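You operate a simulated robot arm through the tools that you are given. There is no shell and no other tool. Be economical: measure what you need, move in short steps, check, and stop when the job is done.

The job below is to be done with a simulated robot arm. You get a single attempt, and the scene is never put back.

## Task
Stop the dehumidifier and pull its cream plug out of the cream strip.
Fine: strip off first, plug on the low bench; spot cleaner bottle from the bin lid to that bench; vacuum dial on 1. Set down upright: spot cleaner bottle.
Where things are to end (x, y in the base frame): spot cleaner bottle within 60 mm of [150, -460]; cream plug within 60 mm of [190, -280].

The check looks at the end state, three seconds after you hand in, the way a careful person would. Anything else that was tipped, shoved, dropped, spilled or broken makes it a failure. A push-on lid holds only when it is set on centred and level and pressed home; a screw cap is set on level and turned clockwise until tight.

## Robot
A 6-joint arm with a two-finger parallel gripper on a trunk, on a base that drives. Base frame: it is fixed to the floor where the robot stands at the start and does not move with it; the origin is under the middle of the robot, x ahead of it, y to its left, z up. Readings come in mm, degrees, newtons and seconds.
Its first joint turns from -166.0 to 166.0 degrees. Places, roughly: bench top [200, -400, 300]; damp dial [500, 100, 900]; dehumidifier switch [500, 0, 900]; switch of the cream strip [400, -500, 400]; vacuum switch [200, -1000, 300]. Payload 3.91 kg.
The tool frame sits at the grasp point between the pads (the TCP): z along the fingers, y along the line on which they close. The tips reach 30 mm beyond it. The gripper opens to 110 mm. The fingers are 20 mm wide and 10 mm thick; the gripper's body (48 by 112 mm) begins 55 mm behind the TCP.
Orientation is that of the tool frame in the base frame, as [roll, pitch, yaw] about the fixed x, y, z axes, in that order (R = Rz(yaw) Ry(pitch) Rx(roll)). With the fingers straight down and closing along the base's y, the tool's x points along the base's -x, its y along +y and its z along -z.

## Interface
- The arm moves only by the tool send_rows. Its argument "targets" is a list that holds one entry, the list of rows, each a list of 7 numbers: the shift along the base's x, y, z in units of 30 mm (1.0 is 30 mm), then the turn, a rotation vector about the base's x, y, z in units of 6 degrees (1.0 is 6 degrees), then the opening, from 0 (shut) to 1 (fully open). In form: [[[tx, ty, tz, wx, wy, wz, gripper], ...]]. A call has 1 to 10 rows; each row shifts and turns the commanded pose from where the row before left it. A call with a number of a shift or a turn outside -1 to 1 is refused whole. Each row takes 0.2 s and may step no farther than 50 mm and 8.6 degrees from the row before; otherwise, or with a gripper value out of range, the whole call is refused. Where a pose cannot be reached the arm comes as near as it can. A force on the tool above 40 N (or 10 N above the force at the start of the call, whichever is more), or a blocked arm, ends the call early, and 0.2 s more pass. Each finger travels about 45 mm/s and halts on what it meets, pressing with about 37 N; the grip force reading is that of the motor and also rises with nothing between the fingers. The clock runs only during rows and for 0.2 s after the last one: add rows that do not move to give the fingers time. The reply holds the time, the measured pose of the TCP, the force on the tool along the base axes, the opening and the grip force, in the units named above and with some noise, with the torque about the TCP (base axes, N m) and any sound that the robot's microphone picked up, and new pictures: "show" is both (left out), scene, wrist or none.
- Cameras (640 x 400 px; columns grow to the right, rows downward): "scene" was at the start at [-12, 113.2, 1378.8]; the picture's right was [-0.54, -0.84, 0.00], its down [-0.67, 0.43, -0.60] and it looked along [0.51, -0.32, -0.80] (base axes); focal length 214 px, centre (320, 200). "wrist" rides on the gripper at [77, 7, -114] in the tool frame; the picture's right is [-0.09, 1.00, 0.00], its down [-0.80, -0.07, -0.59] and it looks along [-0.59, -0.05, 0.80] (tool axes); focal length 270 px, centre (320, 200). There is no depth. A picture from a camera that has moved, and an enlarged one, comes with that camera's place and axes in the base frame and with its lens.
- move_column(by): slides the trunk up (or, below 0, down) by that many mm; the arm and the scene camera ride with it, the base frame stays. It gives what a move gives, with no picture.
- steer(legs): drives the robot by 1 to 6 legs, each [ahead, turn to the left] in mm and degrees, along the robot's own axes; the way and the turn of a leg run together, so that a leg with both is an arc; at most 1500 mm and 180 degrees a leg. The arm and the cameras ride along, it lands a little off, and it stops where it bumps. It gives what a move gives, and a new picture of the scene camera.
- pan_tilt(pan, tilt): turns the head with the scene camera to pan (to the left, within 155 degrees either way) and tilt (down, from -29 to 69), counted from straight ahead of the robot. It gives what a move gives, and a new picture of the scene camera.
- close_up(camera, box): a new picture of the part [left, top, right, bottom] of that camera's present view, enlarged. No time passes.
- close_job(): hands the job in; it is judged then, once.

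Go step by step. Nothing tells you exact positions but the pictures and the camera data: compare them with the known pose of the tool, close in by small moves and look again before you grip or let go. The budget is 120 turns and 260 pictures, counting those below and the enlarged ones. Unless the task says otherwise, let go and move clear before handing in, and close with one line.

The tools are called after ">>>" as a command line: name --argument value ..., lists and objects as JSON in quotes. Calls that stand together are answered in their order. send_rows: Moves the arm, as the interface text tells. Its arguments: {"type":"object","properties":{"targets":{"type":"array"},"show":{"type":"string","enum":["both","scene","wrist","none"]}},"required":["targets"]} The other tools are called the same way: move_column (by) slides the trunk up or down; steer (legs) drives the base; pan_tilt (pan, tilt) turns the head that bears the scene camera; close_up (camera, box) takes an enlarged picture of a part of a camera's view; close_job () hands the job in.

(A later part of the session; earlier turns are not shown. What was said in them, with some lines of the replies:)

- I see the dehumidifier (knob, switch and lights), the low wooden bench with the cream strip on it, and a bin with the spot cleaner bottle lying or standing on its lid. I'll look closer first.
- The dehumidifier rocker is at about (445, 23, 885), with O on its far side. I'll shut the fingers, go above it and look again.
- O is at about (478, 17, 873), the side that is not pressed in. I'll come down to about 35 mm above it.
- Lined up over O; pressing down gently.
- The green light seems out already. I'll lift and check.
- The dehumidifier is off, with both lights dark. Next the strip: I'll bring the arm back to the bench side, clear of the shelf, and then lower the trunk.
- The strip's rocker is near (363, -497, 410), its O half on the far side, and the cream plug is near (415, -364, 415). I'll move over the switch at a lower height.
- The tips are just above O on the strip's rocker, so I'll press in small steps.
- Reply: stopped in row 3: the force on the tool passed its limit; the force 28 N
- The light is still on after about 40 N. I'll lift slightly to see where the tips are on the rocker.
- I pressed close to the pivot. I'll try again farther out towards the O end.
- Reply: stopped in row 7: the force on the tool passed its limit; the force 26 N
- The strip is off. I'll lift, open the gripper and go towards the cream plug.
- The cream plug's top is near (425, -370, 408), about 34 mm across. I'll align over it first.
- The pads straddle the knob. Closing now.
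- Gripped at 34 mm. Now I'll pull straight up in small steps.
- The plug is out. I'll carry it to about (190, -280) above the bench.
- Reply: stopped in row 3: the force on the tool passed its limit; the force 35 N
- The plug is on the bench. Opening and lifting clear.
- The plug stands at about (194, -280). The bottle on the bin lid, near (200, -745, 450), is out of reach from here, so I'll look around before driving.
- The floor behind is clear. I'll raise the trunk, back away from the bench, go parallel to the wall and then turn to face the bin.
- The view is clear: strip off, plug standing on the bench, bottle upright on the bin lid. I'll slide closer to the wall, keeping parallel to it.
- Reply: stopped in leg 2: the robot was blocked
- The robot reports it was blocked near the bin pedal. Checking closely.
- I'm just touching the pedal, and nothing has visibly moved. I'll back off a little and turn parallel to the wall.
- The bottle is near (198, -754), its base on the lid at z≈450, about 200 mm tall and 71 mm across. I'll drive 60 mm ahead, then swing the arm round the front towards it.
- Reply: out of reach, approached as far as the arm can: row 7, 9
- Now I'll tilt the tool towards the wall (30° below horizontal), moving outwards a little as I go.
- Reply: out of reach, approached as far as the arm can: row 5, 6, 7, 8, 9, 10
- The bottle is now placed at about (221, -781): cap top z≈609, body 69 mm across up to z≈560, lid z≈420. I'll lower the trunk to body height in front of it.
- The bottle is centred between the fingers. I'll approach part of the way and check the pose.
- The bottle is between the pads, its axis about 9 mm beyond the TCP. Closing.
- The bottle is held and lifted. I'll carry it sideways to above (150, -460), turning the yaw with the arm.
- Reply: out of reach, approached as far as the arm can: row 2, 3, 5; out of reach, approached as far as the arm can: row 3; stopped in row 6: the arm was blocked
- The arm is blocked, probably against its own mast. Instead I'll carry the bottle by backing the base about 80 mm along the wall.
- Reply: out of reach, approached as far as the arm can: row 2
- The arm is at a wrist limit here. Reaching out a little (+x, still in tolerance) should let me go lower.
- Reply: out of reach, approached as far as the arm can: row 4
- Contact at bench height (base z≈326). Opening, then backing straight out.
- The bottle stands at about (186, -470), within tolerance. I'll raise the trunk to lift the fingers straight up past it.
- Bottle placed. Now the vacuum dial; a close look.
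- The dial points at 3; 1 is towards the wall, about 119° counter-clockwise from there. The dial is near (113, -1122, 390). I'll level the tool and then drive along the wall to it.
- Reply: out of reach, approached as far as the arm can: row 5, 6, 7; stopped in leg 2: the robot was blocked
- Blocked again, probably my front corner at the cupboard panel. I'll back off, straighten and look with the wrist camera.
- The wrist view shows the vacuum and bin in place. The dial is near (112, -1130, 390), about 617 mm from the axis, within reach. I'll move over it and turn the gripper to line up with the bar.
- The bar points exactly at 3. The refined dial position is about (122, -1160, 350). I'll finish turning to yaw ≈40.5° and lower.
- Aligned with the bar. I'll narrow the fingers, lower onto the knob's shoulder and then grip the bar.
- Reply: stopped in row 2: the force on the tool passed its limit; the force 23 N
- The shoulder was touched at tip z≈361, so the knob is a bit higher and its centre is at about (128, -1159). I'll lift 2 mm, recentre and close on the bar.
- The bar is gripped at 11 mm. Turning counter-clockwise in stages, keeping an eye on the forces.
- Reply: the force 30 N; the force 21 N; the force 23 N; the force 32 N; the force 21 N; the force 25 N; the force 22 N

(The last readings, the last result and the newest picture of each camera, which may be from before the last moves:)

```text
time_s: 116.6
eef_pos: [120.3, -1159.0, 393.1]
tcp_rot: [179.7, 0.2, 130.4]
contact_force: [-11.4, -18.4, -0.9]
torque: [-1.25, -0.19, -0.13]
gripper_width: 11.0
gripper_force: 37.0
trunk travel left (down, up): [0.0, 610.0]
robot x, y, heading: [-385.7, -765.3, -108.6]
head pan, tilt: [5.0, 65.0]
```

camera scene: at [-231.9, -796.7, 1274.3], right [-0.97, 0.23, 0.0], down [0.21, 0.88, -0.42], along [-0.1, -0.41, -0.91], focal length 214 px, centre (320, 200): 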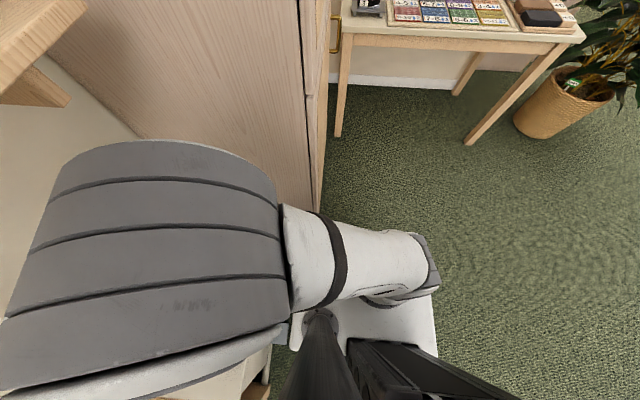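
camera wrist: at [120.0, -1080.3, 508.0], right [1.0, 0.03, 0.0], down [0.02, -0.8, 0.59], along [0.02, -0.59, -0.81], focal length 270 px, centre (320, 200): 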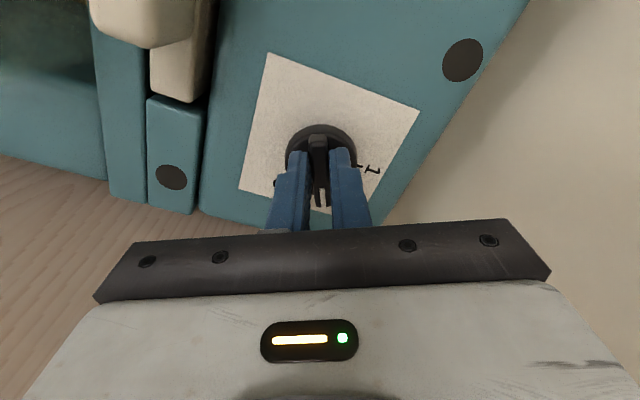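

>>> send_rows --targets '[[[-0.03, -0.06, 0, 0, 0, 0.3, 0.02], [0, 0, 0, 0, 0, 0.8, 0.02], [0, 0, 0, 0, 0, 0.8, 0.02], [0, 0, 0, 0, 0, 0.8, 0.02]]]' --show "wrist"

>>> close_up --camera "wrist" --box '[220, 60, 420, 220]'

```text
time_s: 117.6
eef_pos: [118.7, -1160.7, 393.5]
tcp_rot: [179.7, 0.1, 146.5]
contact_force: [-16.2, -19.3, 0.0]
torque: [-1.08, -0.1, -0.13]
gripper_width: 10.6
gripper_force: 36.9
trunk travel left (down, up): [0.0, 610.0]
robot x, y, heading: [-388.0, -759.9, -108.3]
head pan, tilt: [5.0, 65.0]
camera wrist: at [58.3, -1112.5, 508.2], right [0.62, 0.78, 0.01], down [0.63, -0.5, 0.59], along [0.47, -0.37, -0.8], focal length 270 px, centre (320, 200)
```

wrist: 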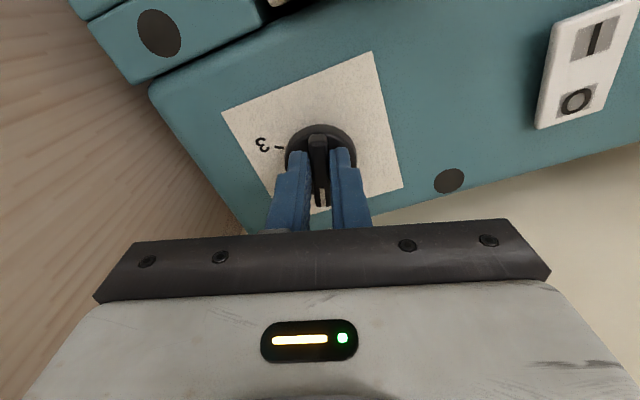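

```text
2.50 times, centred on (320, 140) of wrist
camera zoom: at [58.3, -1112.5, 508.2], right [0.62, 0.78, 0.01], down [0.63, -0.5, 0.59], along [0.47, -0.37, -0.8], focal length 676 px, centre (320, 350)
```

zoom: 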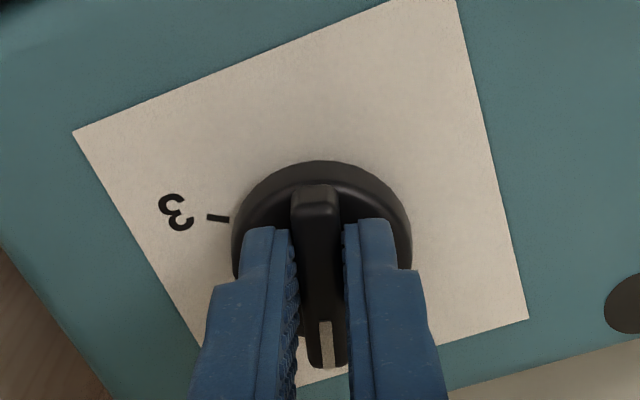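

>>> send_rows --targets '[[[-0.05, -0.06, 0, 0, 0, 0.3, 0.02], [0, 0, 0, 0, 0, 0.8, 0.02], [0, 0, 0, 0, 0, 0.8, 0.02], [0, 0, 0, 0, 0, 0.35, 0.02], [0, 0, 0, 0, 0, 0, 0.02]]]' --show "none"

>>> send_rows --targets '[[[0, 0, 0, 0, 0, 0, 0.25], [0, 0, 0, 0, 0, 0, 0.3], [0, 0, 0.8, 0, 0, 0, 0.3], [0, 0, 1, 0, 0, 0, 0.3], [-0.6, 0.6, 1, 0, 0, 0, 0.3]]]' --show "wrist"

>>> close_up --camera "wrist" --box '[250, 60, 430, 200]'

```text
time_s: 118.8
eef_pos: [119.0, -1161.7, 394.0]
tcp_rot: [179.7, 0.2, 160.0]
contact_force: [13.8, -17.9, -0.2]
torque: [-0.74, -1.03, -0.04]
gripper_width: 10.8
gripper_force: 37.0
trunk travel left (down, up): [0.0, 610.0]
robot x, y, heading: [-386.3, -763.0, -108.5]
head pan, tilt: [5.0, 65.0]
```

```text
time_s: 120.0
eef_pos: [99.5, -1141.1, 476.1]
tcp_rot: [179.7, 0.0, 160.0]
contact_force: [0.6, 0.3, 0.2]
torque: [0.02, 0.01, -0.01]
gripper_width: 32.9
gripper_force: 0.1
trunk travel left (down, up): [0.0, 610.0]
robot x, y, heading: [-388.3, -762.2, -108.3]
head pan, tilt: [5.0, 65.0]
camera wrist: at [30.6, -1108.8, 591.5], right [0.42, 0.91, 0.01], down [0.73, -0.34, 0.59], along [0.54, -0.25, -0.8], focal length 270 px, centre (320, 200)
```

wrist: 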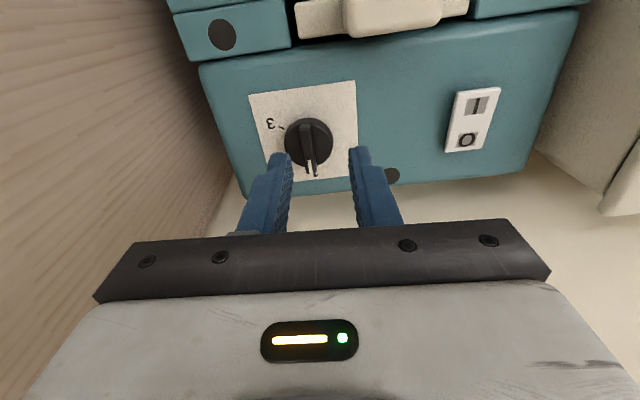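

```text
2.86 times, centred on (340, 130) of wrist
camera zoom: at [30.6, -1108.8, 591.5], right [0.42, 0.91, 0.01], down [0.73, -0.34, 0.59], along [0.54, -0.25, -0.8], focal length 772 px, centre (263, 400)
```

zoom: 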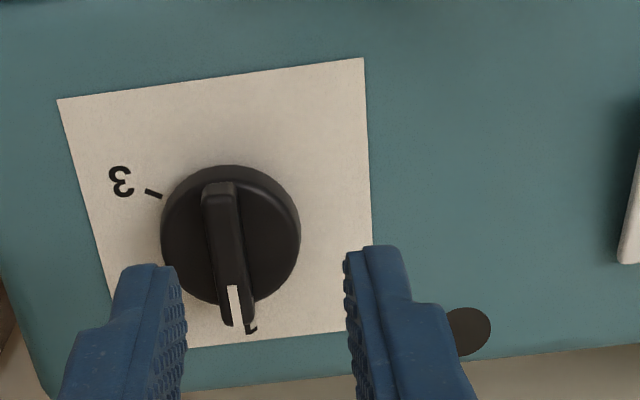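

>>> move_column --by 170

>>> send_rows --targets '[[[0.5, 0.8, 0, 0, 0, 0, 0.3], [0.8, 0.5, 0, 0, 0, 0, 0.3], [0.8, 0, 0, 0, 0, 0, 0.3]]]' --show "wrist"

>>> close_up --camera "wrist" --box '[180, 20, 330, 140]'

```text
time_s: 122.0
eef_pos: [100.4, -1142.1, 648.9]
tcp_rot: [179.7, 0.1, 160.0]
contact_force: [-0.4, -0.4, -0.5]
torque: [-0.02, -0.01, 0.0]
gripper_width: 32.8
gripper_force: 0.1
trunk travel left (down, up): [-170.0, 440.0]
robot x, y, heading: [-385.9, -761.4, -108.5]
head pan, tilt: [5.0, 65.0]
```

```text
time_s: 122.8
eef_pos: [163.0, -1102.8, 648.4]
tcp_rot: [179.7, 0.2, 159.9]
contact_force: [0.0, 0.4, 0.4]
torque: [-0.02, -0.02, 0.0]
gripper_width: 33.1
gripper_force: 0.0
trunk travel left (down, up): [-170.0, 440.0]
robot x, y, heading: [-386.0, -764.5, -108.3]
head pan, tilt: [5.0, 65.0]
camera wrist: at [94.2, -1070.7, 762.9], right [0.42, 0.91, 0.01], down [0.73, -0.34, 0.6], along [0.54, -0.25, -0.8], focal length 270 px, centre (320, 200)
```

wrist: 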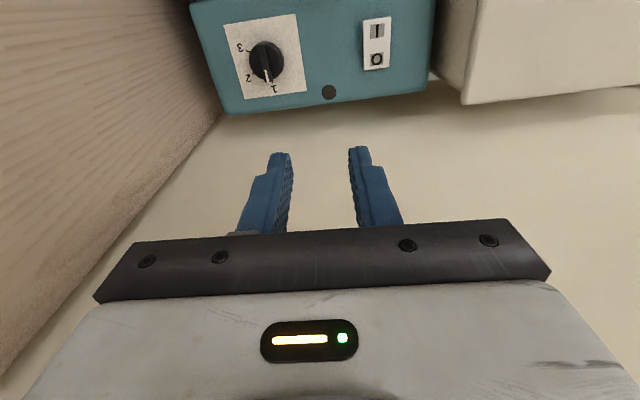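

```text
3.33 times, centred on (255, 80) of wrist
camera zoom: at [94.2, -1070.7, 762.9], right [0.42, 0.91, 0.01], down [0.73, -0.34, 0.6], along [0.54, -0.25, -0.8], focal length 901 px, centre (537, 600)
```

zoom: 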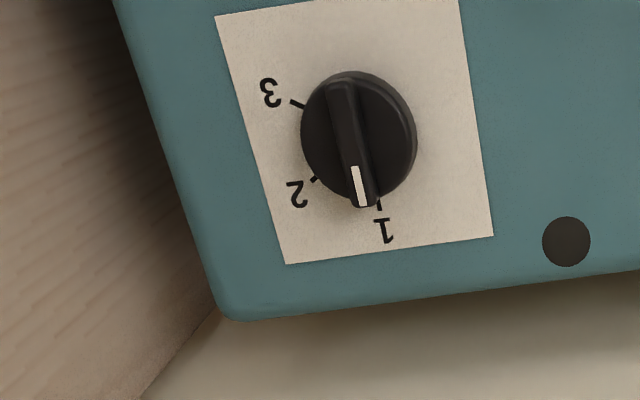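

The pointer is now parallel to the line to 1, so the dial is on 1. A final check of the bench, bin and vacuum.

>>> pan_tilt --pan 115 --tilt 45

>>> send_rows --targets '[[[-0.8, 0.9, 0.6, 0, 0, 0, 0.3], [-0.8, 0.9, 0.6, 0, 0, 0, 0.3], [-0.8, 0.9, 0.6, 0, 0, 0, 0.3], [-0.8, 0.9, 0.6, 0, 0, 0, 0.3], [-0.8, 0.9, 0.6, 0, 0, 0, 0.3]]]' --show "wrist"

```text
time_s: 124.6
eef_pos: [163.9, -1105.0, 647.1]
tcp_rot: [179.7, 0.1, 159.9]
contact_force: [0.9, 0.4, -0.3]
torque: [0.02, 0.0, -0.01]
gripper_width: 33.1
gripper_force: 0.0
trunk travel left (down, up): [-170.0, 440.0]
robot x, y, heading: [-384.7, -761.8, -108.7]
head pan, tilt: [115.0, 45.0]
camera scene: at [-137.1, -728.4, 1209.3], right [0.11, -0.99, 0.0], down [-0.7, -0.08, -0.71], along [0.7, 0.08, -0.71], focal length 214 px, centre (320, 200)
```

scene: 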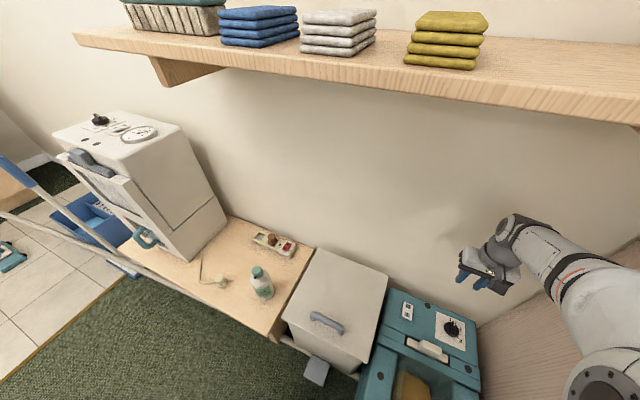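

```text
time_s: 125.8
eef_pos: [44.3, -967.5, 740.2]
tcp_rot: [179.8, 0.1, 160.0]
contact_force: [0.6, -0.1, 0.8]
torque: [-0.03, 0.0, 0.01]
gripper_width: 32.9
gripper_force: 0.1
trunk travel left (down, up): [-170.0, 440.0]
robot x, y, heading: [-386.9, -762.3, -108.6]
head pan, tilt: [115.0, 45.0]
camera wrist: at [-27.0, -934.0, 854.7], right [0.42, 0.91, 0.01], down [0.73, -0.34, 0.59], along [0.54, -0.25, -0.8], focal length 270 px, centre (320, 200)
```

wrist: 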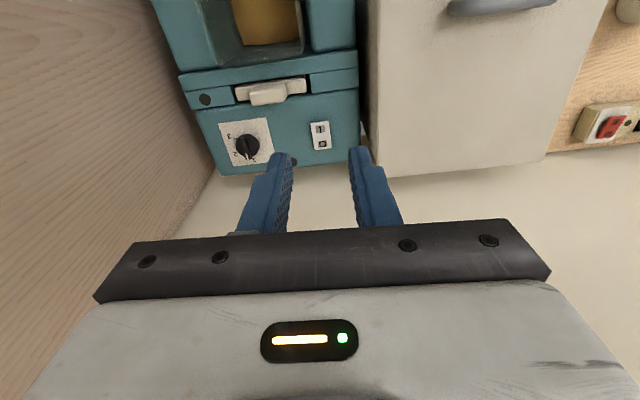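

>>> close_up --camera "scene" --box '[170, 210, 350, 350]'

>>> close_up --camera "scene" --box '[270, 230, 490, 400]'

```text
2.86 times, centred on (260, 280) of scene
camera zoom: at [-136.8, -728.6, 1209.3], right [0.12, -0.99, 0.0], down [-0.7, -0.08, -0.71], along [0.7, 0.08, -0.71], focal length 613 px, centre (491, -29)
```

zoom: 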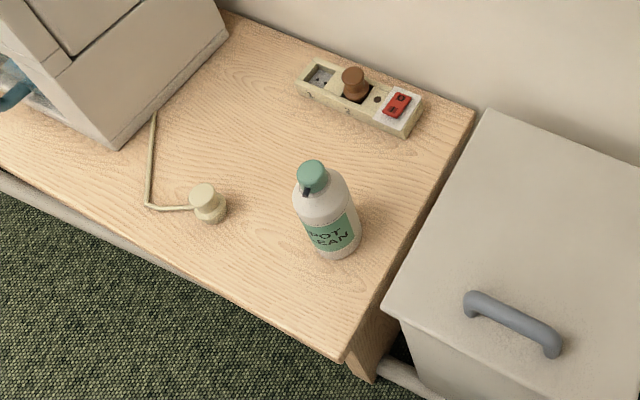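

```text
2.35 times, centred on (380, 315) of scene
camera zoom: at [-136.8, -728.6, 1209.3], right [0.12, -0.99, 0.0], down [-0.7, -0.08, -0.71], along [0.7, 0.08, -0.71], focal length 505 px, centre (179, -71)
```

zoom: 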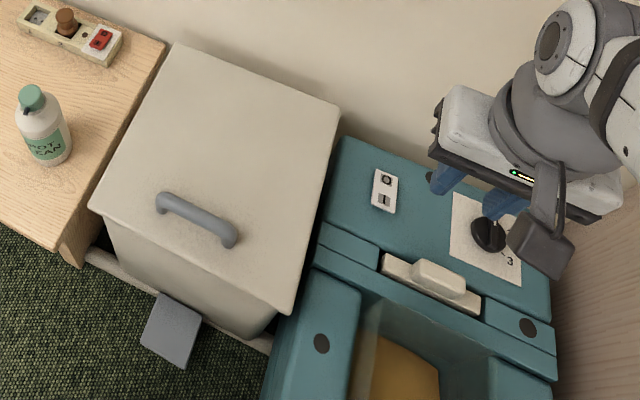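

The bottle is upright on the bench at about (176, -472) and the plug is at about (190, -282). Both switches are off, the dial is on 1, and the bin and vacuum look undisturbed, so I'm handing in.

>>> close_job

```text
The job is handed in.
```

I've handed the job in: the dehumidifier and cream strip are off, and the cream plug is out and on the low bench. The spot cleaner bottle stands upright on that bench, and the vacuum dial is on 1.
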